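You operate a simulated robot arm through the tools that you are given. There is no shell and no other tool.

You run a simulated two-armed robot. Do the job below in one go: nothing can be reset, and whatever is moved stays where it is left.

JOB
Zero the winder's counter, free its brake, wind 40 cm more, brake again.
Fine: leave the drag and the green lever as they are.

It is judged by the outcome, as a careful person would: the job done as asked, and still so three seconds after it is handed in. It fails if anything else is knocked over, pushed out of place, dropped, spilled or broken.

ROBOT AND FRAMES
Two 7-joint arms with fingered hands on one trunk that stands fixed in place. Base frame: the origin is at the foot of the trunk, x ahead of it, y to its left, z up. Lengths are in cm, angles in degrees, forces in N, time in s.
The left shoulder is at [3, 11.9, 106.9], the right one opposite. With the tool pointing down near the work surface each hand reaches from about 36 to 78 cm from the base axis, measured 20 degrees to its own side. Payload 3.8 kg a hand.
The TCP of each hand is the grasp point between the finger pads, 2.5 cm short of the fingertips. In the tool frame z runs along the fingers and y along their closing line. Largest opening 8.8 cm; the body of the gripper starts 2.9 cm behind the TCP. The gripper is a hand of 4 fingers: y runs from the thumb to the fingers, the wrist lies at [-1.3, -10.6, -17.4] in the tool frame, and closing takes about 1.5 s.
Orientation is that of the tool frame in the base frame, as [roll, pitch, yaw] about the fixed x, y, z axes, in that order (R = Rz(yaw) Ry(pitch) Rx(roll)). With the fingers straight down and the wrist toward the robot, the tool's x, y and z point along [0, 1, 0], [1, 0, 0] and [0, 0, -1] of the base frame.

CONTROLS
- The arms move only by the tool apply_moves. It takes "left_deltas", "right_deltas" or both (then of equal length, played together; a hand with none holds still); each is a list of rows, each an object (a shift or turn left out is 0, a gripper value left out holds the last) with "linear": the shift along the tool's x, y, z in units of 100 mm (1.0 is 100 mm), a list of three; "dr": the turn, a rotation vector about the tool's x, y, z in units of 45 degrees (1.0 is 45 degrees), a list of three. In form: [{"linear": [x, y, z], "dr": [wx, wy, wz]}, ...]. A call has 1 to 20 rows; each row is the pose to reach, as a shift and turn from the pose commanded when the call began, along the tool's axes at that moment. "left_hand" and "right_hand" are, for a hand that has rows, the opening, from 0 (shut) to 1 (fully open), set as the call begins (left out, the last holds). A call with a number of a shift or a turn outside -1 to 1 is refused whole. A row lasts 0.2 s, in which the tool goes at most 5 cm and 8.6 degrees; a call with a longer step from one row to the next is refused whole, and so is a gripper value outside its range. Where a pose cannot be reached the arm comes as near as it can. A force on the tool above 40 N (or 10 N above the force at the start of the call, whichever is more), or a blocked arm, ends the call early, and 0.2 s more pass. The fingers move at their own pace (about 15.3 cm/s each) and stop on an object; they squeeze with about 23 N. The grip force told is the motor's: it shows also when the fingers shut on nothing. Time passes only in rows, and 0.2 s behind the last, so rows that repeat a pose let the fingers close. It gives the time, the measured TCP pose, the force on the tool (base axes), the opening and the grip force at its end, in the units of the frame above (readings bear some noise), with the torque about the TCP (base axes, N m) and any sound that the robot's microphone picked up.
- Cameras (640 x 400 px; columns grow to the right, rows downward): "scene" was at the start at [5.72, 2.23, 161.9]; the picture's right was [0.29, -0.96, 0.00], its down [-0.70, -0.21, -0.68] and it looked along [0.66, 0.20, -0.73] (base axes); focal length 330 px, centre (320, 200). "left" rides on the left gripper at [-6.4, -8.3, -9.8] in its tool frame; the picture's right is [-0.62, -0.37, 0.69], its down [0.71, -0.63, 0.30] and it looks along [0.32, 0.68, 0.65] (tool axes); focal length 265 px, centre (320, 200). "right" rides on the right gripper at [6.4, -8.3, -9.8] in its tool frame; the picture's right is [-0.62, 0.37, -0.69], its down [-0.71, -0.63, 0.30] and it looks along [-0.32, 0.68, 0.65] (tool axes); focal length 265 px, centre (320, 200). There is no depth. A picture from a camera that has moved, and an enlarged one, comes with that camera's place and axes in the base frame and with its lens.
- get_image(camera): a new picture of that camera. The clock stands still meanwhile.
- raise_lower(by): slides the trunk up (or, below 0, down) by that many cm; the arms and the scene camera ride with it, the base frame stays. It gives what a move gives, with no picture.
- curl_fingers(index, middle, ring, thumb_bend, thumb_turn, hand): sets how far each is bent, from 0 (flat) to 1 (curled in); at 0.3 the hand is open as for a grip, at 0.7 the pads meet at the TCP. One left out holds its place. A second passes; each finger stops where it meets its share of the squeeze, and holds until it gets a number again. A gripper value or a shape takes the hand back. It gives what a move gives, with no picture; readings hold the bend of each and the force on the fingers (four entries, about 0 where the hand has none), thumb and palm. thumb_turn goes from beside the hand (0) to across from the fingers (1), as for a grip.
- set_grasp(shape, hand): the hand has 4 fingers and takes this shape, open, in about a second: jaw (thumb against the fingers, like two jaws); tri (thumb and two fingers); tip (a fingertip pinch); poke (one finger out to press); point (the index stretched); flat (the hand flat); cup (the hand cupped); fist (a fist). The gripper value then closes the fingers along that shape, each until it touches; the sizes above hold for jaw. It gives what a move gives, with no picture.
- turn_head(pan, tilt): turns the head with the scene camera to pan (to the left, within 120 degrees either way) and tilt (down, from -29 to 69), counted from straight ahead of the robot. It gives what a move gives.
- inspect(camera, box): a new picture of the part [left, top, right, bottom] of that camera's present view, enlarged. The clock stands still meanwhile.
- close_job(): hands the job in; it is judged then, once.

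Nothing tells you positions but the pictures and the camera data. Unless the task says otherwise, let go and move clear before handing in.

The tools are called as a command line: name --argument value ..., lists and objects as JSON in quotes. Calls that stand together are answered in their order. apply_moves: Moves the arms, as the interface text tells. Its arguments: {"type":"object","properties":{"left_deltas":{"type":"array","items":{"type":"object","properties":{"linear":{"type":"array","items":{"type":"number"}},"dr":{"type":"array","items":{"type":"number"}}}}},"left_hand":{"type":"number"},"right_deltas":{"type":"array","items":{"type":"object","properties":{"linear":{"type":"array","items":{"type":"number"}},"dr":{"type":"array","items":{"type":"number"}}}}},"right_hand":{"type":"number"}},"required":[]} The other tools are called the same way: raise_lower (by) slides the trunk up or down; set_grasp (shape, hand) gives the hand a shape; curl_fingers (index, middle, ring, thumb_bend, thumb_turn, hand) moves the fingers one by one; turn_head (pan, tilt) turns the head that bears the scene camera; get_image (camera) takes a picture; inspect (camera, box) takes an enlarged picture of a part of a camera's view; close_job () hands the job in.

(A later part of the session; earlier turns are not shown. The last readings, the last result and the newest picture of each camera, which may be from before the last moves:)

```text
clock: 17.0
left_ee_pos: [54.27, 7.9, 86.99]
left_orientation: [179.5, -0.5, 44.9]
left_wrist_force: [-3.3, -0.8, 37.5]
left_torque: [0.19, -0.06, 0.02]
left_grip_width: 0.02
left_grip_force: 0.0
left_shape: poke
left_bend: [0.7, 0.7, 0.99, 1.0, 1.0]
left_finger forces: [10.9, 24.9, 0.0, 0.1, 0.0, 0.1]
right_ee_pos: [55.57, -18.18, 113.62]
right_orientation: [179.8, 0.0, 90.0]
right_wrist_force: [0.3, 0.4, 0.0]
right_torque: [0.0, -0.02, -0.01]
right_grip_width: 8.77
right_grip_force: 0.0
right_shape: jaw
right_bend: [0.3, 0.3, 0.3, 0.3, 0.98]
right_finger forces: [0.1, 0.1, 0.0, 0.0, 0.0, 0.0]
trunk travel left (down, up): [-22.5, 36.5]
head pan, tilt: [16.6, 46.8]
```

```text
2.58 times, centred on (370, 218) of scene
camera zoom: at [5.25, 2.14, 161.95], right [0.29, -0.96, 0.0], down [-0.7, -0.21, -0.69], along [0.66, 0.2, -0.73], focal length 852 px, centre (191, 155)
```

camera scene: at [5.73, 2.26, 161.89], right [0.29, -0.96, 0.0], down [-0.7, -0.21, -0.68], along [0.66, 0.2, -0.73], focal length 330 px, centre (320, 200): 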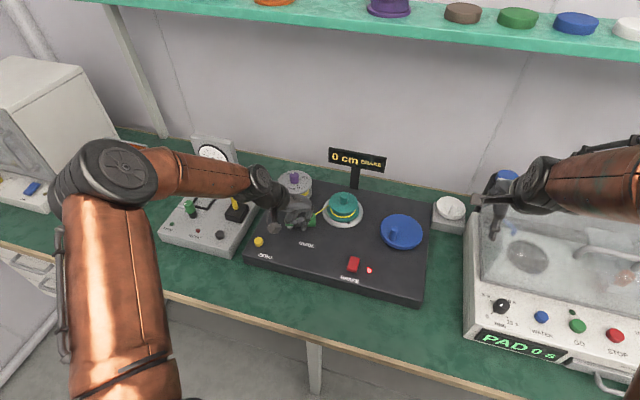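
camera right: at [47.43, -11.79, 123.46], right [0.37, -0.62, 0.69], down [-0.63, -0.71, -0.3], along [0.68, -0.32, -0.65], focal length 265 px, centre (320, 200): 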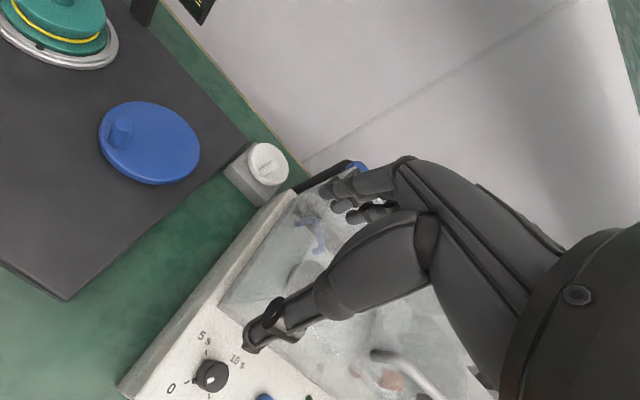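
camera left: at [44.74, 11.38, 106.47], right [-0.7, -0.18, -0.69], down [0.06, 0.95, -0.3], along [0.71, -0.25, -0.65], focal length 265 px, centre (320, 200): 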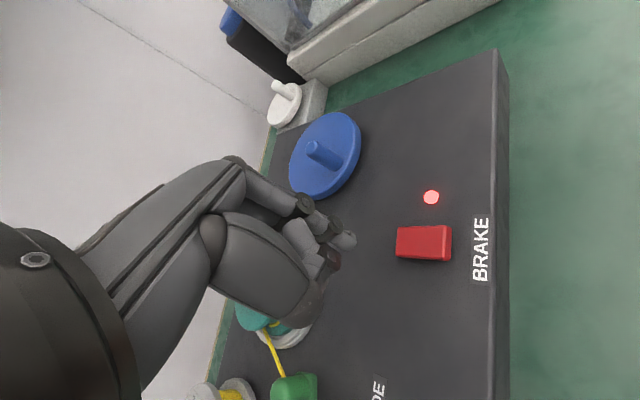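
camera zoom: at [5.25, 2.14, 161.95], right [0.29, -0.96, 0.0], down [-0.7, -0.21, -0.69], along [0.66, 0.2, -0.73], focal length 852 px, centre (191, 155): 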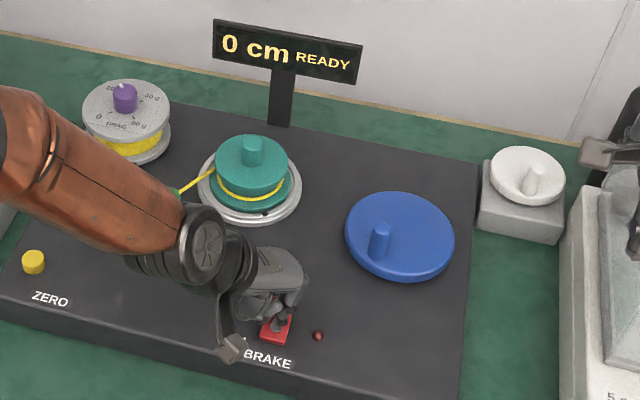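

The lamp went out and the display reads "0 cm READY": brake freed. I'll lift the left hand off and move it out of the way to the left.

apply_moves --left_deltas '[{"linear": [0, 0, -0.1]}, {"linear": [0, 0, -0.3]}, {"linear": [0, 0, -0.5]}, {"linear": [0, 0, -0.7]}, {"linear": [0, 0, -0.9]}, {"linear": [0.1, -0.1, -1.0]}, {"linear": [0.3, -0.3, -1.0]}, {"linear": [0.5, -0.5, -1.0]}, {"linear": [0.5, -0.5, -1.0]}]'

get_image --camera "scene"

inspect --camera "scene" --box '[360, 190, 440, 260]'

get_image --camera "left"

```text
clock: 19.0
left_ee_pos: [54.21, 15.07, 96.58]
left_orientation: [179.9, 0.0, 45.0]
left_wrist_force: [0.5, 0.7, 0.1]
left_torque: [0.0, 0.0, 0.01]
left_grip_width: 0.0
left_grip_force: 0.2
left_shape: poke
left_bend: [0.7, 0.7, 0.99, 1.0, 1.0]
left_finger forces: [0.0, 0.0, 0.1, 0.0, 0.0, 0.0]
right_ee_pos: [55.93, -18.18, 113.46]
right_orientation: [180.0, 0.1, 90.1]
right_wrist_force: [-0.7, -0.8, -0.2]
right_torque: [-0.03, 0.03, 0.01]
right_grip_width: 8.75
right_grip_force: 0.1
right_shape: jaw
right_bend: [0.3, 0.3, 0.3, 0.3, 0.98]
right_finger forces: [0.1, 0.0, 0.0, 0.0, 0.1, 0.0]
trunk travel left (down, up): [-22.5, 36.5]
head pan, tilt: [16.6, 46.8]
```

```text
taken
camera scene: at [5.74, 2.16, 161.9], right [0.29, -0.96, 0.0], down [-0.7, -0.21, -0.68], along [0.66, 0.2, -0.73], focal length 330 px, centre (320, 200)
```

scene: 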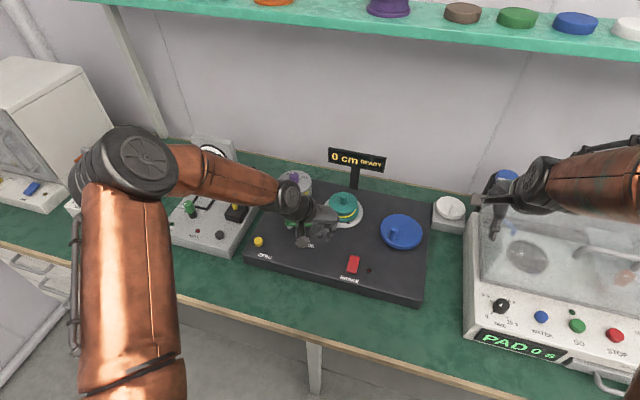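

```text
5.71 times, centred on (400, 225) of scene
camera zoom: at [5.74, 2.16, 161.9], right [0.29, -0.96, 0.0], down [-0.7, -0.21, -0.68], along [0.66, 0.2, -0.73], focal length 1887 px, centre (-137, 57)
```

zoom: 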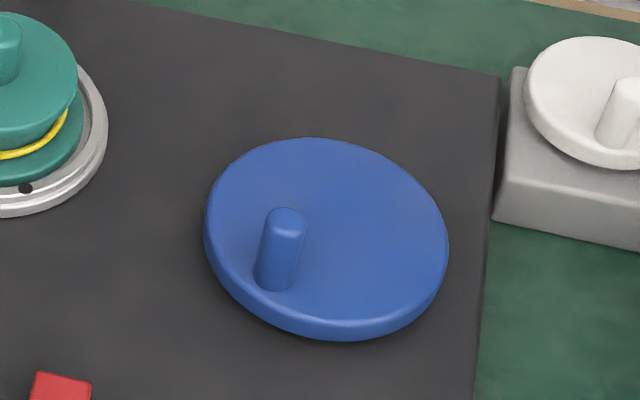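

```text
taken
camera left: at [43.62, 16.36, 106.38], right [-0.7, -0.18, -0.69], down [0.06, 0.95, -0.3], along [0.71, -0.25, -0.65], focal length 265 px, centre (320, 200)
```

left: 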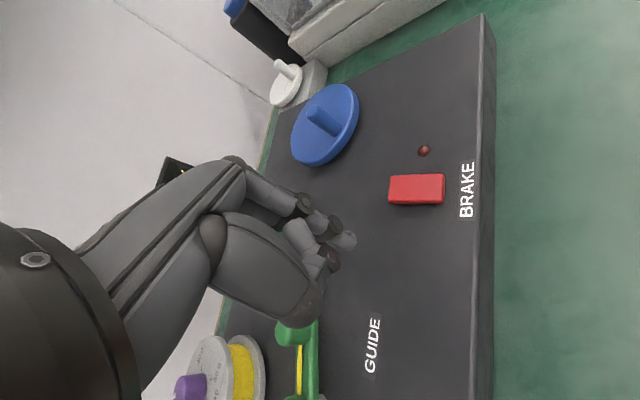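

The crank disc is centred near [67.5, -3.45] with its top at z≈87.7; the peg stands at about [65.3, -1.2], top z≈90.9, radius ≈3.1. I'll bring the right hand over, turned so its wrist stays to the right-rear, and look closely before gripping the peg.

apply_moves --right_deltas '[{"linear": [0.14, 0.08, 0.05], "dr": [0, 0, -0.16]}, {"linear": [0.28, 0.16, 0.1], "dr": [0, 0, -0.33]}, {"linear": [0.43, 0.24, 0.15], "dr": [0, 0, -0.5]}, {"linear": [0.57, 0.32, 0.2], "dr": [0, 0, -0.67]}, {"linear": [0.71, 0.4, 0.25], "dr": [0, 0, -0.84]}, {"linear": [0.85, 0.48, 0.3], "dr": [0, 0, -1.0]}, {"linear": [0.85, 0.48, 0.3], "dr": [0, 0, -1.0]}]' --right_hand 1.0

get_image --camera "right"

get_image --camera "scene"

```text
clock: 20.6
left_ee_pos: [54.07, 15.03, 96.53]
left_orientation: [179.9, 0.0, 44.9]
left_wrist_force: [-0.4, 0.5, -0.7]
left_torque: [-0.03, -0.01, 0.02]
left_grip_width: 0.02
left_grip_force: 0.0
left_shape: poke
left_bend: [0.7, 0.7, 0.99, 1.0, 1.0]
left_finger forces: [0.0, 0.0, 0.0, 0.0, 0.0, 0.0]
right_ee_pos: [60.53, -9.86, 110.4]
right_orientation: [-180.0, 0.0, 135.1]
right_wrist_force: [-0.9, 0.5, -0.2]
right_torque: [-0.03, 0.02, 0.0]
right_grip_width: 8.74
right_grip_force: 0.1
right_shape: jaw
right_bend: [0.3, 0.3, 0.3, 0.3, 0.98]
right_finger forces: [0.0, 0.0, 0.1, 0.0, 0.1, 0.0]
trunk travel left (down, up): [-22.5, 36.5]
head pan, tilt: [16.6, 46.8]
```

```text
taken
camera right: at [49.99, -11.16, 120.47], right [0.7, -0.18, 0.69], down [0.06, -0.95, -0.3], along [0.71, 0.26, -0.65], focal length 265 px, centre (320, 200)
```

right: 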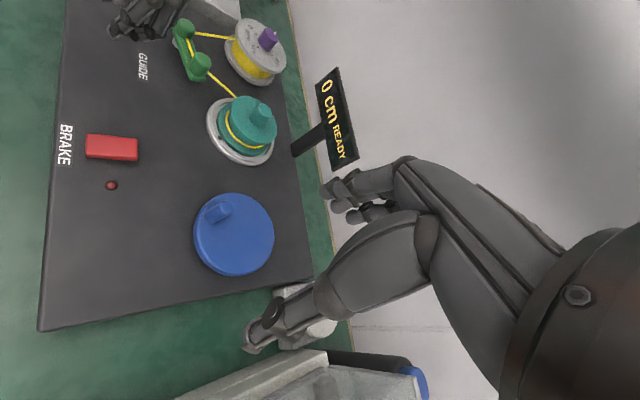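

```text
taken
camera scene: at [5.68, 2.23, 161.9], right [0.29, -0.96, 0.0], down [-0.7, -0.21, -0.68], along [0.66, 0.2, -0.73], focal length 330 px, centre (320, 200)
```

scene: 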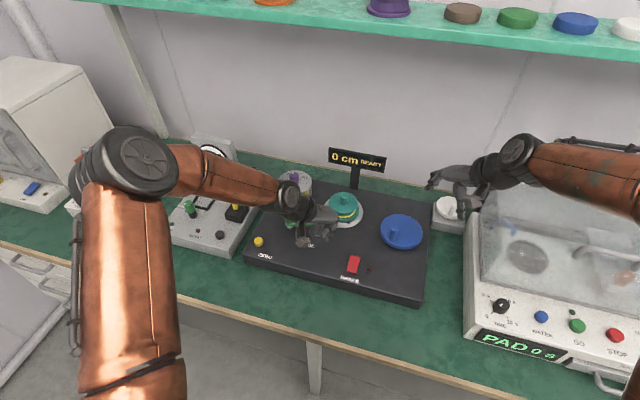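

inspect --camera "right" --box '[170, 170, 300, 290]'

inspect --camera "right" --box '[100, 0, 360, 180]'

```text
3.33 times, centred on (235, 230) of right
camera zoom: at [49.99, -11.16, 120.47], right [0.7, -0.18, 0.69], down [0.06, -0.95, -0.3], along [0.71, 0.26, -0.65], focal length 885 px, centre (603, 100)
```

zoom: 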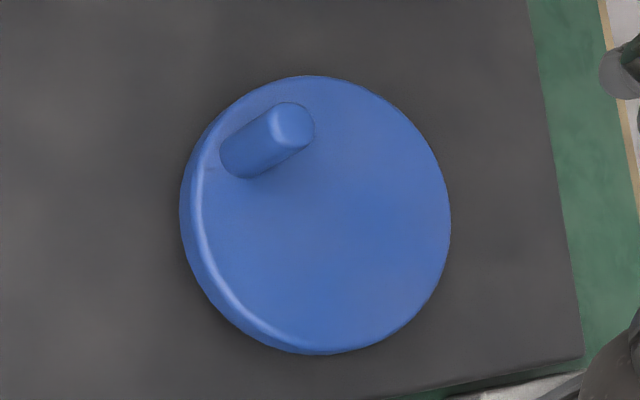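

```text
2.22 times, centred on (230, 90) of right
camera zoom: at [49.99, -11.16, 120.47], right [0.7, -0.18, 0.69], down [0.06, -0.95, -0.3], along [0.71, 0.26, -0.65], focal length 590 px, centre (520, 444)
```

zoom: 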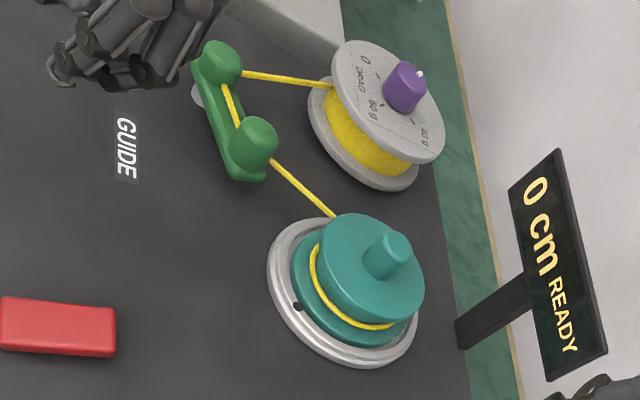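

The thread runs over the far-left side of the teal spool, so winding should be clockwise from above. I'll bring the right hand nearer over the peg and refine its position.

apply_moves --right_deltas '[{"linear": [0.06, 0.2, 0.2]}, {"linear": [0.12, 0.45, 0.45]}, {"linear": [0.18, 0.65, 0.7]}, {"linear": [0.24, 0.85, 0.9]}, {"linear": [0.255, 0.905, 1.0]}, {"linear": [0.255, 0.905, 1.0]}]' --right_hand 1.0

get_image --camera "right"

inspect --camera "scene" --box '[340, 150, 480, 270]'

get_image --camera "left"

```text
clock: 22.0
left_ee_pos: [54.07, 15.05, 96.6]
left_orientation: [-180.0, 0.0, 44.9]
left_wrist_force: [0.1, -0.2, 0.5]
left_torque: [0.01, 0.0, -0.02]
left_grip_width: 0.0
left_grip_force: 0.1
left_shape: poke
left_bend: [0.7, 0.7, 0.99, 1.0, 1.0]
left_finger forces: [0.0, 0.0, 0.1, 0.1, 0.0, 0.1]
right_ee_pos: [65.26, -1.37, 100.45]
right_orientation: [-179.9, 0.1, 135.0]
right_wrist_force: [0.7, 0.6, -0.7]
right_torque: [0.01, -0.01, 0.01]
right_grip_width: 8.77
right_grip_force: 0.0
right_shape: jaw
right_bend: [0.3, 0.3, 0.3, 0.3, 0.98]
right_finger forces: [0.0, 0.0, 0.0, 0.0, 0.0, 0.0]
trunk travel left (down, up): [-22.5, 36.5]
head pan, tilt: [16.6, 46.8]
```

```text
taken
camera right: at [54.71, -2.76, 110.44], right [0.7, -0.18, 0.69], down [0.06, -0.95, -0.3], along [0.71, 0.25, -0.65], focal length 265 px, centre (320, 200)
```

right: 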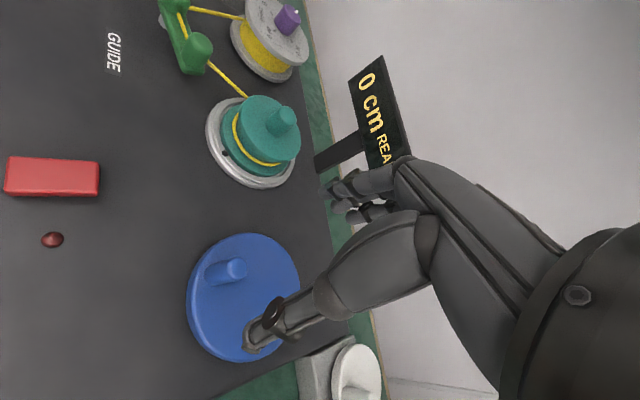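

```text
3.33 times, centred on (410, 210) of scene
camera zoom: at [5.73, 2.24, 161.9], right [0.29, -0.96, 0.0], down [-0.7, -0.21, -0.68], along [0.66, 0.2, -0.73], focal length 1101 px, centre (20, 167)
```

zoom: 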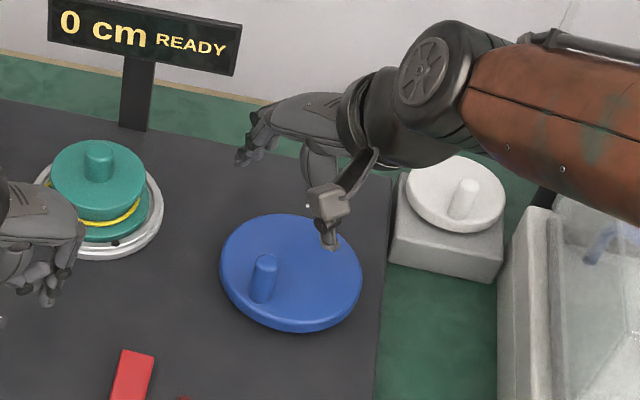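

```text
taken
camera left: at [43.6, 16.4, 106.36], right [-0.7, -0.18, -0.69], down [0.06, 0.95, -0.3], along [0.71, -0.25, -0.65], focal length 265 px, centre (320, 200)
```

left: 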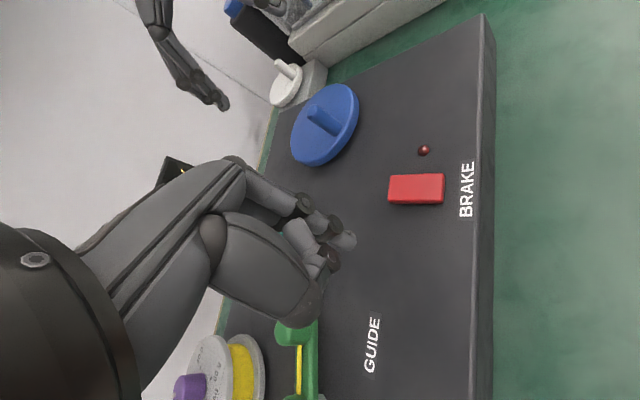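

inspect --camera "right" --box '[170, 220, 330, 370]'

inspect --camera "left" --box '[270, 60, 390, 180]'

inspect --camera "scene" --box '[370, 200, 440, 260]'

```text
2.67 times, centred on (250, 295) of right
camera zoom: at [54.71, -2.76, 110.44], right [0.7, -0.18, 0.69], down [0.06, -0.95, -0.3], along [0.71, 0.25, -0.65], focal length 708 px, centre (507, -53)
```

zoom: 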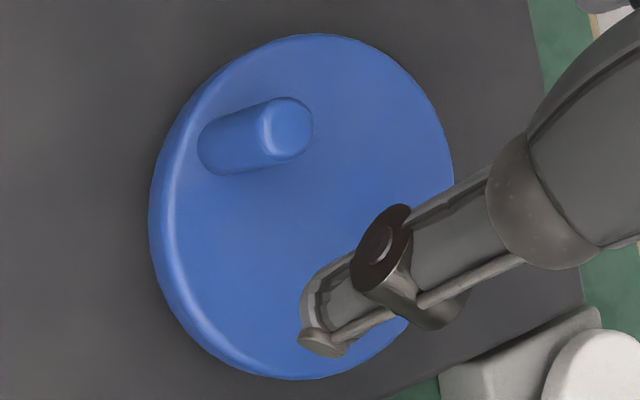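

```text
3.33 times, centred on (330, 120) of left
camera zoom: at [43.6, 16.4, 106.36], right [-0.7, -0.18, -0.69], down [0.06, 0.95, -0.3], along [0.71, -0.25, -0.65], focal length 885 px, centre (287, 467)
```

zoom: 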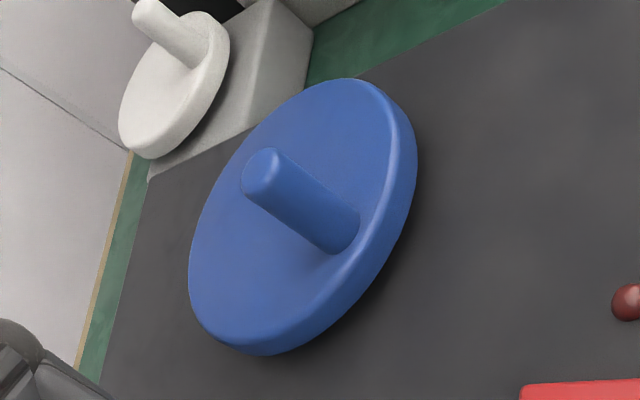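

```text
6.67 times, centred on (405, 230) of scene
camera zoom: at [5.73, 2.24, 161.9], right [0.29, -0.96, 0.0], down [-0.7, -0.21, -0.68], along [0.66, 0.2, -0.73], focal length 2201 px, centre (-247, 0)
```

zoom: 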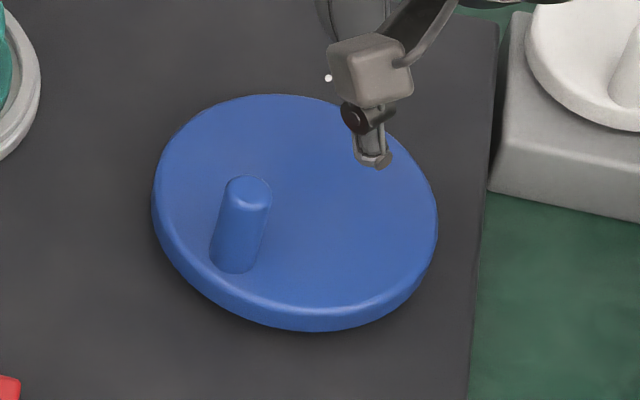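

Three views agree best on: peg axis ≈[65.8, -1.3], top z≈89.9; disc centre ≈[69.0, -3.6], top z≈85.6, so crank radius ≈4.0. I'll lower the open right hand to just above the peg and check the alignment.

apply_moves --right_deltas '[{"linear": [-0.02, 0.03, 0.15]}, {"linear": [-0.033, 0.052, 0.3]}, {"linear": [-0.033, 0.052, 0.45]}, {"linear": [-0.033, 0.052, 0.6]}, {"linear": [-0.033, 0.052, 0.7]}, {"linear": [-0.033, 0.052, 0.7]}]' --right_hand 1.0

get_image --camera "right"

inspect --camera "scene" --box '[350, 170, 450, 260]'

inspect --camera "left" --box '[240, 30, 400, 180]'

```text
clock: 23.4
left_ee_pos: [54.14, 15.01, 96.55]
left_orientation: [180.0, 0.0, 44.9]
left_wrist_force: [0.7, -0.4, 0.4]
left_torque: [0.02, 0.0, -0.02]
left_grip_width: 0.01
left_grip_force: 0.0
left_shape: poke
left_bend: [0.7, 0.7, 0.99, 1.0, 1.0]
left_finger forces: [0.0, 0.0, 0.1, 0.0, 0.0, 0.0]
right_ee_pos: [66.07, -1.21, 93.33]
right_orientation: [-180.0, 0.0, 135.0]
right_wrist_force: [0.7, 0.3, 0.0]
right_torque: [0.0, 0.0, -0.01]
right_grip_width: 8.74
right_grip_force: 0.0
right_shape: jaw
right_bend: [0.3, 0.3, 0.3, 0.3, 0.98]
right_finger forces: [0.0, 0.1, 0.1, 0.0, 0.0, 0.0]
trunk travel left (down, up): [-22.5, 36.5]
head pan, tilt: [16.6, 46.8]
```

```text
taken
camera right: at [55.46, -2.69, 103.31], right [0.7, -0.18, 0.69], down [0.06, -0.95, -0.3], along [0.71, 0.25, -0.65], focal length 265 px, centre (320, 200)
```

right: 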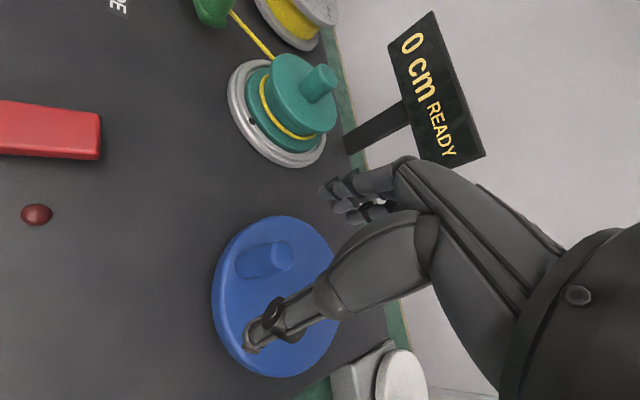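

```text
4.44 times, centred on (400, 215) of scene
camera zoom: at [5.73, 2.23, 161.9], right [0.29, -0.96, 0.0], down [-0.7, -0.21, -0.68], along [0.66, 0.2, -0.73], focal length 1467 px, centre (-36, 133)
```

zoom: 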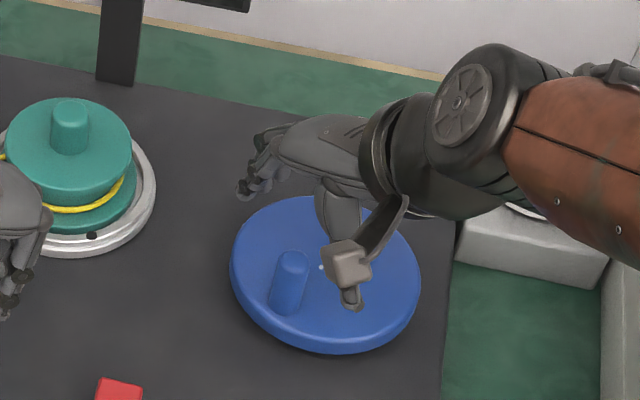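

```text
2.67 times, centred on (320, 105) of left
camera zoom: at [43.6, 16.39, 106.37], right [-0.7, -0.18, -0.69], down [0.06, 0.95, -0.3], along [0.71, -0.25, -0.65], focal length 708 px, centre (320, 453)
```

zoom: 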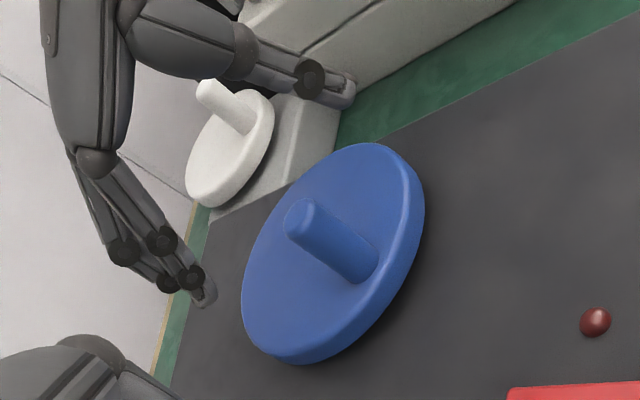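

The peg sits directly beneath the grasp point. I'll descend around it and close the right hand gently on it.

apply_moves --right_deltas '[{"linear": [0, 0, 0.1]}, {"linear": [0, 0, 0.2]}, {"linear": [0, 0, 0.3]}, {"linear": [0, 0, 0.38]}, {"linear": [0, 0, 0.44]}, {"linear": [0, 0, 0.44]}]' --right_hand 1.0

get_image --camera "right"

inspect --camera "scene" --box '[350, 170, 450, 260]'

inspect --camera "left" --box '[240, 30, 400, 180]'

```text
clock: 24.8
left_ee_pos: [54.18, 15.12, 96.62]
left_orientation: [-180.0, 0.0, 45.0]
left_wrist_force: [0.6, -0.2, 0.5]
left_torque: [0.02, 0.0, 0.01]
left_grip_width: 0.0
left_grip_force: 0.1
left_shape: poke
left_bend: [0.7, 0.7, 0.99, 1.0, 1.0]
left_finger forces: [0.0, 0.0, 0.0, 0.0, 0.0, 0.1]
right_ee_pos: [66.02, -1.08, 89.07]
right_orientation: [180.0, 0.0, 135.0]
right_wrist_force: [0.3, -0.3, 0.4]
right_torque: [0.01, 0.0, 0.0]
right_grip_width: 8.79
right_grip_force: 0.0
right_shape: jaw
right_bend: [0.3, 0.3, 0.3, 0.3, 0.98]
right_finger forces: [0.0, 0.0, 0.0, 0.0, 0.0, 0.0]
trunk travel left (down, up): [-22.5, 36.5]
head pan, tilt: [16.6, 46.8]
```

```text
taken
camera right: at [55.36, -2.58, 98.98], right [0.7, -0.18, 0.69], down [0.06, -0.95, -0.3], along [0.71, 0.25, -0.65], focal length 265 px, centre (320, 200)
```

right: 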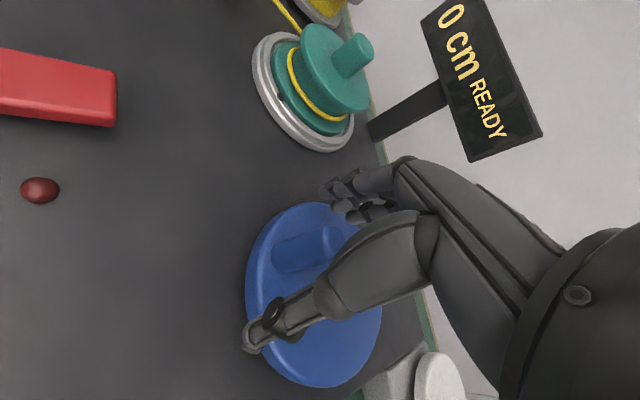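

```text
4.44 times, centred on (400, 215) of scene
camera zoom: at [5.73, 2.23, 161.9], right [0.29, -0.96, 0.0], down [-0.7, -0.21, -0.68], along [0.66, 0.2, -0.73], focal length 1467 px, centre (-36, 133)
```

zoom: 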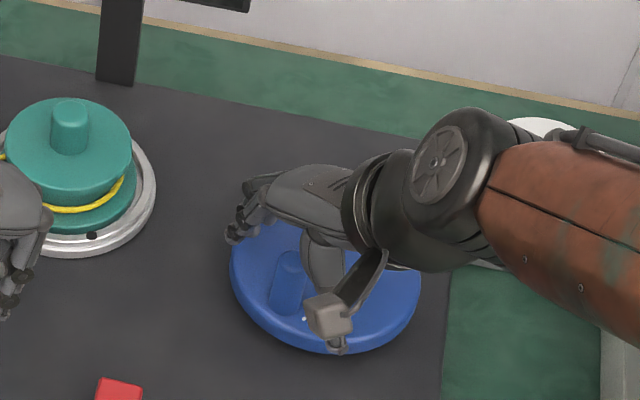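

```text
2.67 times, centred on (320, 105) of left
camera zoom: at [43.6, 16.38, 106.37], right [-0.7, -0.18, -0.69], down [0.06, 0.95, -0.3], along [0.71, -0.25, -0.65], focal length 708 px, centre (320, 453)
```

zoom: 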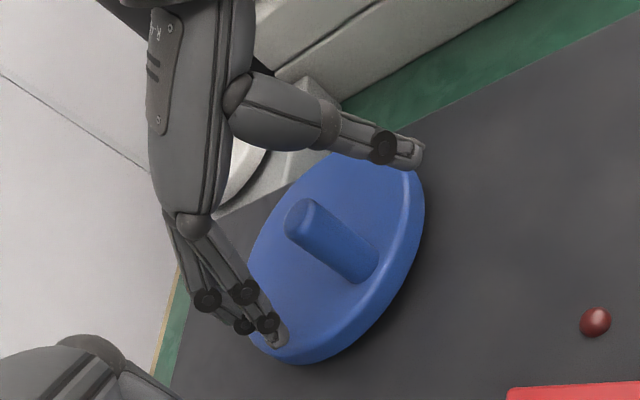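

The peg stands between thumb and fingers. Closing on it now, holding position.

apply_moves --right_deltas '[{"linear": [0, 0, 0]}, {"linear": [0, 0, 0]}, {"linear": [0, 0, 0]}, {"linear": [0, 0, 0]}, {"linear": [0, 0, 0]}, {"linear": [0, 0, 0]}, {"linear": [0, 0, 0]}, {"linear": [0, 0, 0]}]' --right_hand 0.0

get_image --camera "scene"

inspect --camera "left" --box '[240, 30, 400, 180]'

get_image --camera "right"

```text
clock: 26.6
left_ee_pos: [54.17, 15.14, 96.59]
left_orientation: [180.0, 0.0, 45.0]
left_wrist_force: [-0.1, -0.1, -0.3]
left_torque: [0.01, -0.01, -0.02]
left_grip_width: 0.0
left_grip_force: 0.0
left_shape: poke
left_bend: [0.7, 0.7, 0.99, 1.0, 1.0]
left_finger forces: [0.0, 0.0, 0.0, 0.1, 0.0, 0.1]
right_ee_pos: [65.91, -1.1, 89.13]
right_orientation: [-180.0, 0.1, 135.1]
right_wrist_force: [-2.4, 0.9, -2.2]
right_torque: [0.06, 0.05, -0.04]
right_grip_width: 1.2
right_grip_force: 22.6
right_shape: jaw
right_bend: [0.72, 0.64, 0.7, 0.74, 1.0]
right_finger forces: [12.8, 6.5, 0.0, 0.0, 19.9, 0.1]
trunk travel left (down, up): [-22.5, 36.5]
head pan, tilt: [16.6, 46.8]
```

```text
taken
camera scene: at [5.73, 2.23, 161.89], right [0.29, -0.96, 0.0], down [-0.7, -0.21, -0.68], along [0.66, 0.2, -0.73], focal length 330 px, centre (320, 200)
```

scene: 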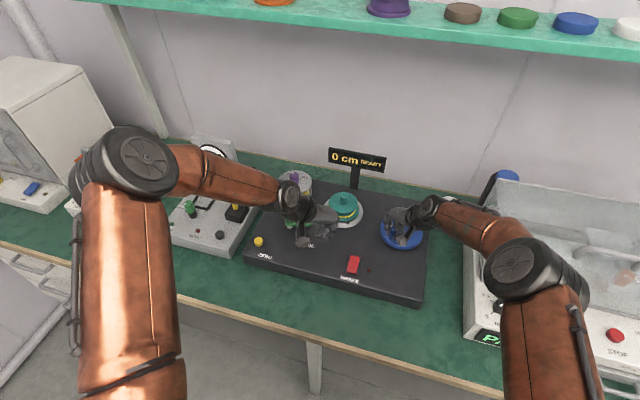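

```text
2.67 times, centred on (320, 105) of left
camera zoom: at [43.61, 16.39, 106.36], right [-0.7, -0.18, -0.69], down [0.06, 0.95, -0.3], along [0.71, -0.25, -0.65], focal length 708 px, centre (320, 453)
```

zoom: 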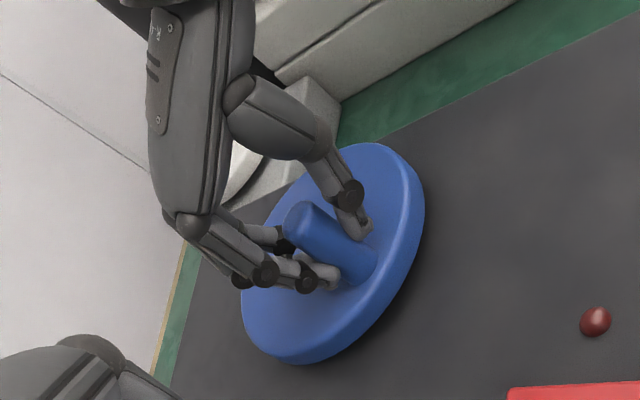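

```text
taken
camera right: at [55.35, -2.57, 98.98], right [0.7, -0.18, 0.69], down [0.06, -0.95, -0.3], along [0.71, 0.25, -0.65], focal length 265 px, centre (320, 200)
```

right: 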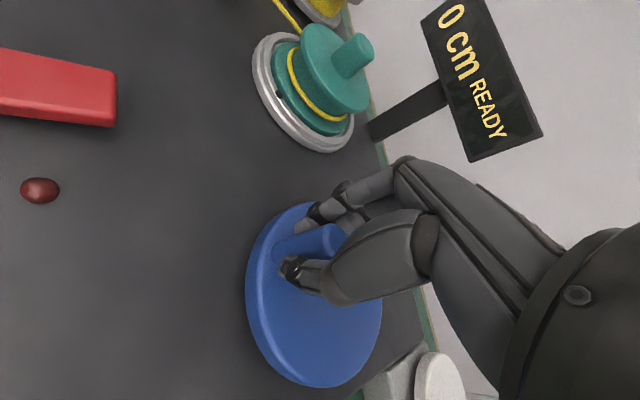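

Firm grip on the peg (thumb 20 N against index and middle). I'll try a small 20° clockwise turn along the 4 cm circle and read the counter and forces.

apply_moves --right_deltas '[{"linear": [-0.001, 0.028, 0]}, {"linear": [0, 0.056, 0]}, {"linear": [0, 0.084, 0]}, {"linear": [-0.002, 0.112, 0]}, {"linear": [-0.005, 0.139, 0]}, {"linear": [-0.005, 0.139, 0]}]'

get_image --camera "right"

inspect --camera "scene" --box '[320, 140, 440, 250]'

inspect --camera "left" --box '[240, 30, 400, 180]'

```text
clock: 28.0
left_ee_pos: [54.09, 15.02, 96.51]
left_orientation: [180.0, 0.0, 45.1]
left_wrist_force: [-0.9, -0.7, 0.2]
left_torque: [0.03, -0.01, 0.05]
left_grip_width: 0.02
left_grip_force: 0.1
left_shape: poke
left_bend: [0.7, 0.7, 0.99, 1.0, 1.0]
left_finger forces: [0.0, 0.1, 0.0, 0.1, 0.0, 0.0]
right_ee_pos: [67.05, -0.24, 88.94]
right_orientation: [180.0, 0.0, 135.0]
right_wrist_force: [-3.7, 2.7, -3.1]
right_torque: [0.07, 0.01, -0.06]
right_grip_width: 1.14
right_grip_force: 22.9
right_shape: jaw
right_bend: [0.72, 0.65, 0.7, 0.75, 0.99]
right_finger forces: [14.6, 5.5, 0.0, 0.0, 20.9, 0.0]
trunk travel left (down, up): [-22.5, 36.5]
head pan, tilt: [16.6, 46.8]
```

```text
taken
camera right: at [56.35, -1.66, 98.98], right [0.7, -0.18, 0.69], down [0.06, -0.95, -0.3], along [0.71, 0.25, -0.65], focal length 265 px, centre (320, 200)
```

right: 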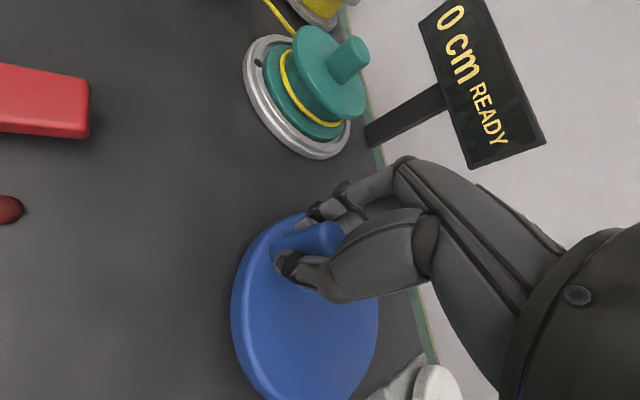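

```text
3.64 times, centred on (380, 195) of scene
camera zoom: at [5.71, 2.27, 161.9], right [0.29, -0.96, 0.0], down [-0.7, -0.21, -0.68], along [0.66, 0.2, -0.73], focal length 1201 px, centre (102, 218)
```

zoom: 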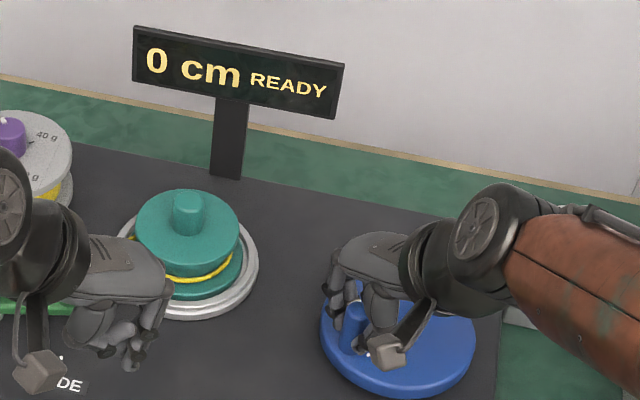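

```text
2.67 times, centred on (320, 105) of left
camera zoom: at [43.59, 16.42, 106.37], right [-0.7, -0.18, -0.69], down [0.06, 0.95, -0.3], along [0.71, -0.25, -0.65], focal length 708 px, centre (320, 453)
```

zoom: 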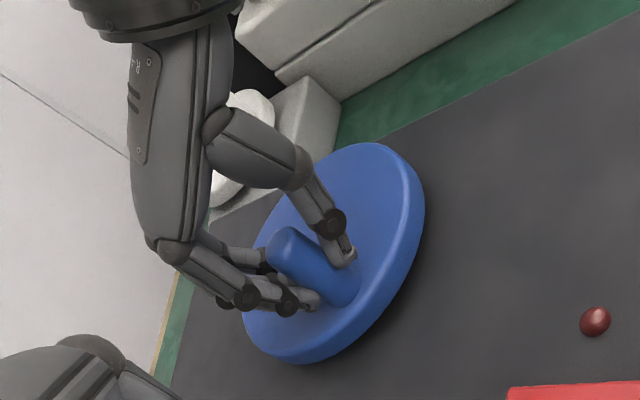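

The spool's index hole moved clockwise with the crank, forces are small, and the display is still at 0 cm after 20°. I'll continue to 60° clockwise and read again.

apply_moves --right_deltas '[{"linear": [-0.0087, 0.0338, 0]}, {"linear": [-0.0202, 0.0667, 0]}, {"linear": [-0.0346, 0.0985, 0]}, {"linear": [-0.0518, 0.1289, 0]}, {"linear": [-0.0715, 0.1577, 0]}, {"linear": [-0.0936, 0.1847, 0]}, {"linear": [-0.118, 0.2096, 0]}, {"linear": [-0.1445, 0.2324, 0]}, {"linear": [-0.1445, 0.2324, 0]}]'

get_image --camera "right"

inspect --camera "scene" --box '[320, 140, 440, 250]'

inspect --camera "left" --box '[240, 30, 400, 180]'

```text
clock: 30.0
left_ee_pos: [54.13, 15.19, 96.41]
left_orientation: [180.0, 0.0, 45.0]
left_wrist_force: [-0.3, 0.4, -0.2]
left_torque: [-0.02, -0.01, 0.02]
left_grip_width: 0.03
left_grip_force: 0.1
left_shape: poke
left_bend: [0.7, 0.7, 0.99, 1.0, 1.0]
left_finger forces: [0.0, 0.0, 0.1, 0.0, 0.0, 0.0]
right_ee_pos: [69.44, 0.38, 89.07]
right_orientation: [-179.9, -0.1, 135.1]
right_wrist_force: [-5.3, 10.9, -10.3]
right_torque: [0.17, -0.1, -0.13]
right_grip_width: 0.94
right_grip_force: 23.1
right_shape: jaw
right_bend: [0.72, 0.73, 0.7, 0.76, 0.93]
right_finger forces: [18.1, 0.9, 0.1, 0.1, 21.8, 0.1]
trunk travel left (down, up): [-22.5, 36.5]
head pan, tilt: [16.6, 46.8]
```

```text
taken
camera right: at [58.79, -1.04, 99.04], right [0.7, -0.18, 0.69], down [0.06, -0.95, -0.3], along [0.71, 0.25, -0.66], focal length 265 px, centre (320, 200)
```

right: 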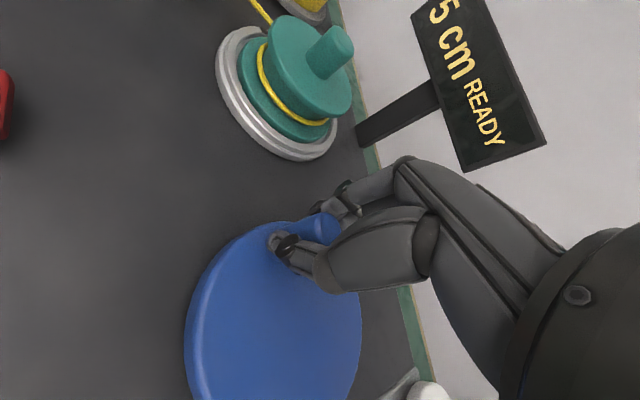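

```text
3.64 times, centred on (380, 195) of scene
camera zoom: at [5.79, 2.42, 161.89], right [0.29, -0.96, 0.0], down [-0.7, -0.21, -0.68], along [0.66, 0.19, -0.73], focal length 1201 px, centre (102, 218)
```

zoom: 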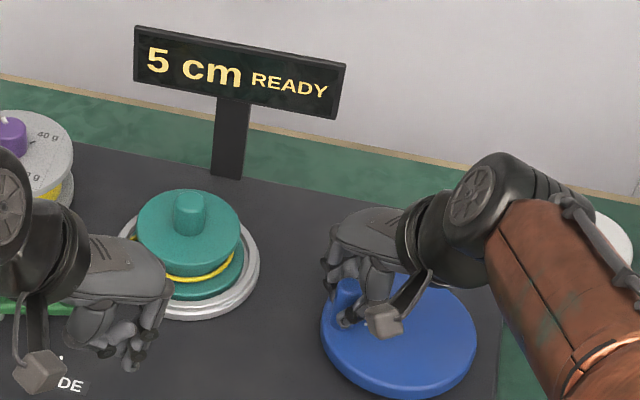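

```text
2.67 times, centred on (320, 105) of left
camera zoom: at [43.63, 16.52, 106.33], right [-0.7, -0.18, -0.69], down [0.06, 0.95, -0.31], along [0.71, -0.25, -0.65], focal length 708 px, centre (320, 453)
```

zoom: 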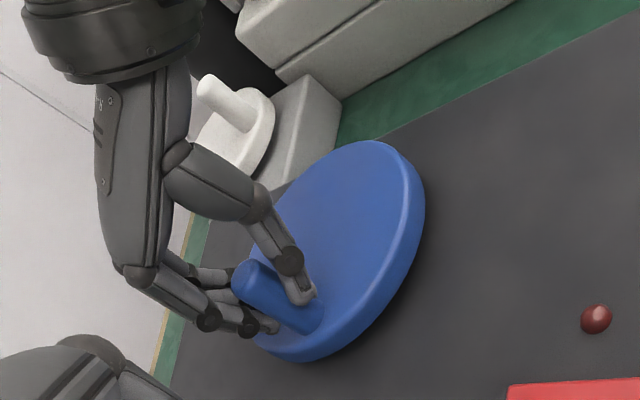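

The display counts in 5 cm steps and clockwise does wind (5 cm now). But the peg is rolling sideways within the fixed-orientation grip, so gripping is not good for full turns; I'll let go, rise clear, and push the peg around with a poke finger instead.

apply_moves --right_deltas '[{"linear": [0, 0, 0]}, {"linear": [0, 0, 0]}, {"linear": [0, 0, 0]}, {"linear": [0, 0, 0]}, {"linear": [0, 0, 0]}, {"linear": [0, 0, 0]}]' --right_hand 1.0

get_image --camera "right"

inspect --camera "left" --box '[240, 30, 400, 180]'

```text
clock: 31.4
left_ee_pos: [54.19, 15.19, 96.51]
left_orientation: [180.0, -0.1, 44.9]
left_wrist_force: [-0.3, 0.5, -0.1]
left_torque: [-0.01, -0.02, 0.0]
left_grip_width: 0.0
left_grip_force: 0.0
left_shape: poke
left_bend: [0.7, 0.7, 0.99, 1.0, 1.0]
left_finger forces: [0.1, 0.0, 0.0, 0.1, 0.1, 0.1]
right_ee_pos: [69.48, 0.13, 89.13]
right_orientation: [180.0, 0.0, 135.0]
right_wrist_force: [0.1, 0.3, -0.3]
right_torque: [0.02, -0.01, -0.03]
right_grip_width: 8.74
right_grip_force: 0.1
right_shape: jaw
right_bend: [0.3, 0.3, 0.3, 0.3, 0.98]
right_finger forces: [0.1, 0.1, 0.0, 0.0, 0.1, 0.1]
trunk travel left (down, up): [-22.5, 36.5]
head pan, tilt: [16.6, 46.8]
```

```text
taken
camera right: at [58.81, -1.25, 99.09], right [0.7, -0.18, 0.69], down [0.06, -0.95, -0.3], along [0.71, 0.25, -0.65], focal length 265 px, centre (320, 200)
```

right: 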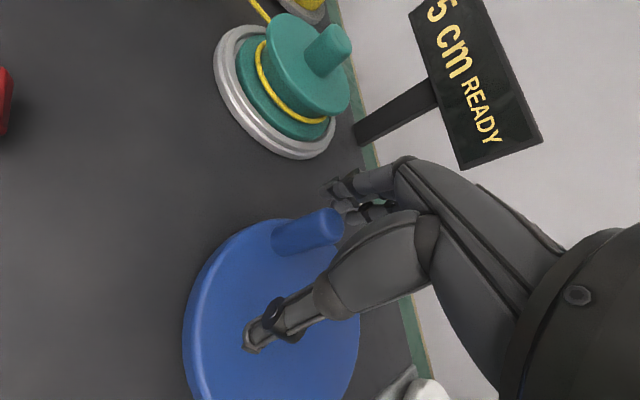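

```text
2.67 times, centred on (320, 105) of left
camera zoom: at [43.61, 16.38, 106.36], right [-0.7, -0.18, -0.69], down [0.06, 0.95, -0.3], along [0.71, -0.25, -0.65], focal length 708 px, centre (320, 453)
```

zoom: 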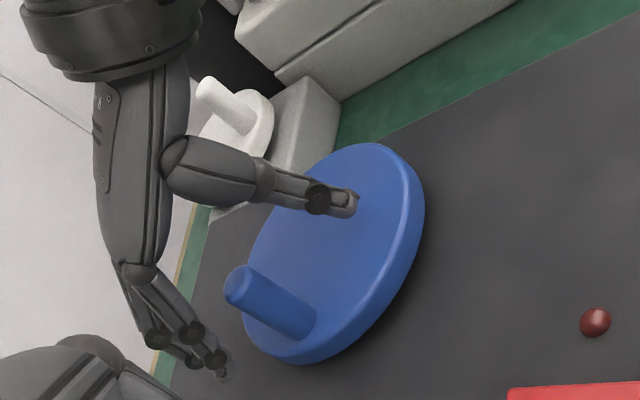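

Released cleanly; the peg is now near [69.2, 1.1] (left side of the disc). I'll lift the right hand clear and set its poke shape.

apply_moves --right_deltas '[{"linear": [0, 0, -0.15]}, {"linear": [0, 0, -0.35]}, {"linear": [0, 0, -0.55]}, {"linear": [0, 0, -0.75]}, {"linear": [0, 0, -0.85]}, {"linear": [0, 0, -0.85]}]' --right_hand 1.0

set_grasp --hand "right" --shape "poke"

get_image --camera "right"

get_image --camera "left"

inspect --camera "scene" --box '[320, 140, 440, 250]'

```text
clock: 32.8
left_ee_pos: [54.16, 15.08, 96.66]
left_orientation: [-180.0, 0.0, 45.0]
left_wrist_force: [-0.4, 0.6, 0.0]
left_torque: [0.0, 0.01, 0.01]
left_grip_width: 0.01
left_grip_force: 0.1
left_shape: poke
left_bend: [0.7, 0.7, 0.99, 1.0, 1.0]
left_finger forces: [0.0, 0.0, 0.0, 0.0, 0.1, 0.0]
right_ee_pos: [69.66, 0.17, 97.67]
right_orientation: [180.0, 0.0, 135.0]
right_wrist_force: [-0.3, 0.0, 0.0]
right_torque: [0.0, 0.01, -0.03]
right_grip_width: 8.75
right_grip_force: 0.0
right_shape: jaw
right_bend: [0.3, 0.3, 0.3, 0.3, 0.98]
right_finger forces: [0.0, 0.0, 0.0, 0.0, 0.0, 0.0]
trunk travel left (down, up): [-22.5, 36.5]
head pan, tilt: [16.6, 46.8]
```

```text
clock: 33.7
left_ee_pos: [54.08, 15.04, 96.61]
left_orientation: [179.9, 0.0, 45.0]
left_wrist_force: [-0.3, 0.7, 0.0]
left_torque: [0.02, -0.01, 0.04]
left_grip_width: 0.0
left_grip_force: 0.1
left_shape: poke
left_bend: [0.7, 0.7, 0.99, 1.0, 1.0]
left_finger forces: [0.1, 0.0, 0.1, 0.0, 0.0, 0.0]
right_ee_pos: [69.68, 0.19, 97.67]
right_orientation: [-180.0, 0.0, 135.0]
right_wrist_force: [0.6, -0.5, -0.1]
right_torque: [0.01, 0.03, -0.02]
right_grip_width: 0.0
right_grip_force: 0.1
right_shape: poke
right_bend: [0.7, 0.7, 0.99, 1.0, 1.0]
right_finger forces: [0.0, 0.1, 0.0, 0.0, 0.0, 0.1]
trunk travel left (down, up): [-22.5, 36.5]
head pan, tilt: [16.6, 46.8]
```

```text
taken
camera right: at [59.02, -1.23, 107.57], right [0.7, -0.18, 0.69], down [0.06, -0.95, -0.3], along [0.71, 0.25, -0.65], focal length 265 px, centre (320, 200)
```

right: 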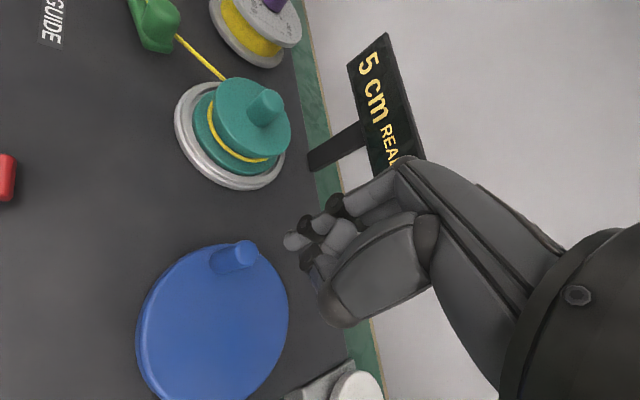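

```text
taken
camera left: at [43.61, 16.39, 106.36], right [-0.7, -0.18, -0.69], down [0.06, 0.95, -0.3], along [0.71, -0.25, -0.65], focal length 265 px, centre (320, 200)
```

left: 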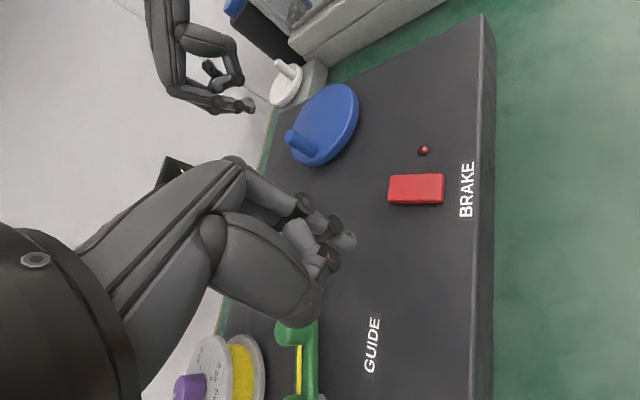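

```text
3.64 times, centred on (380, 195) of scene
camera zoom: at [5.74, 2.23, 161.9], right [0.29, -0.96, 0.0], down [-0.7, -0.21, -0.68], along [0.66, 0.2, -0.73], focal length 1201 px, centre (102, 218)
```

zoom: 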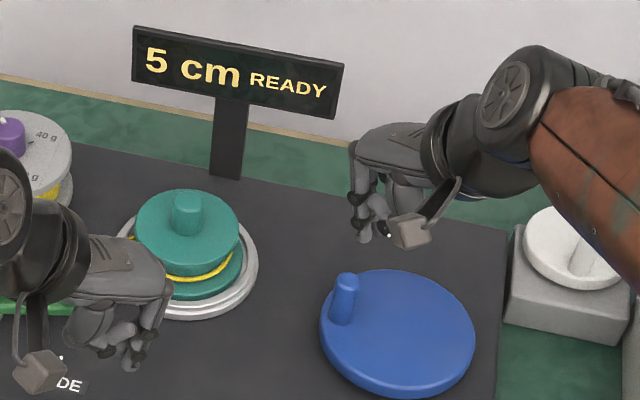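

inspect --camera "left" --box '[130, 0, 290, 130]'

inspect --camera "scene" --box '[395, 160, 465, 260]'

inspect --camera "right" --box '[120, 170, 420, 400]'

```text
3.08 times, centred on (210, 65) of left
camera zoom: at [43.61, 16.39, 106.36], right [-0.7, -0.18, -0.69], down [0.06, 0.95, -0.3], along [0.71, -0.25, -0.65], focal length 817 px, centre (658, 615)
```

zoom: 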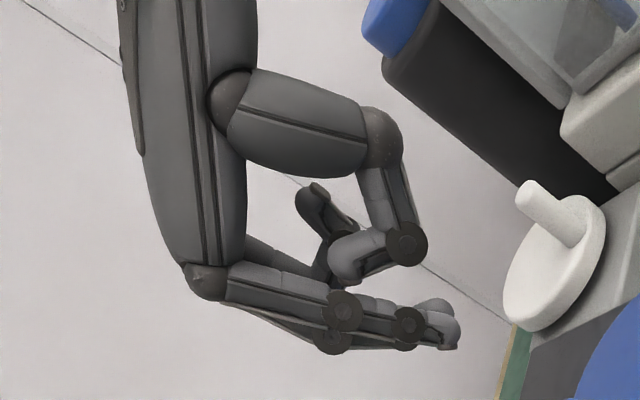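

```text
4.00 times, centred on (430, 210) of scene
camera zoom: at [5.74, 2.23, 161.9], right [0.29, -0.96, 0.0], down [-0.7, -0.21, -0.68], along [0.66, 0.2, -0.73], focal length 1321 px, centre (-120, 160)
```

zoom: 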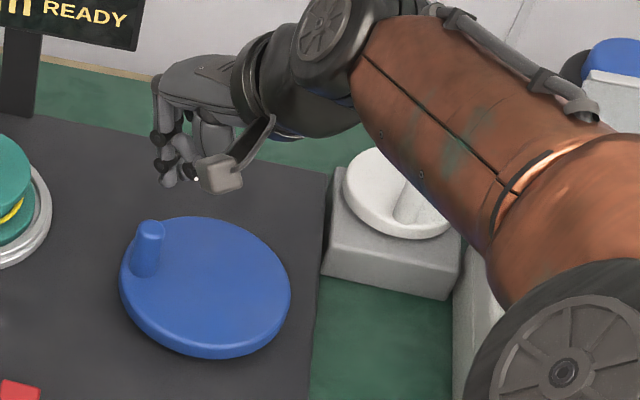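

```text
1.74 times, centred on (270, 285) of right
camera zoom: at [59.02, -1.23, 107.57], right [0.7, -0.18, 0.69], down [0.06, -0.95, -0.3], along [0.71, 0.25, -0.65], focal length 462 px, centre (407, 52)
```

zoom: 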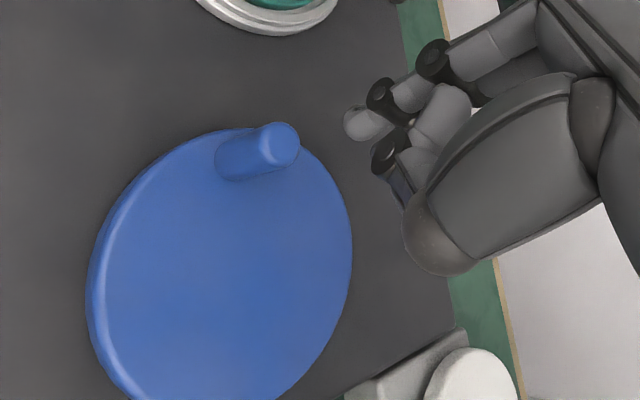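

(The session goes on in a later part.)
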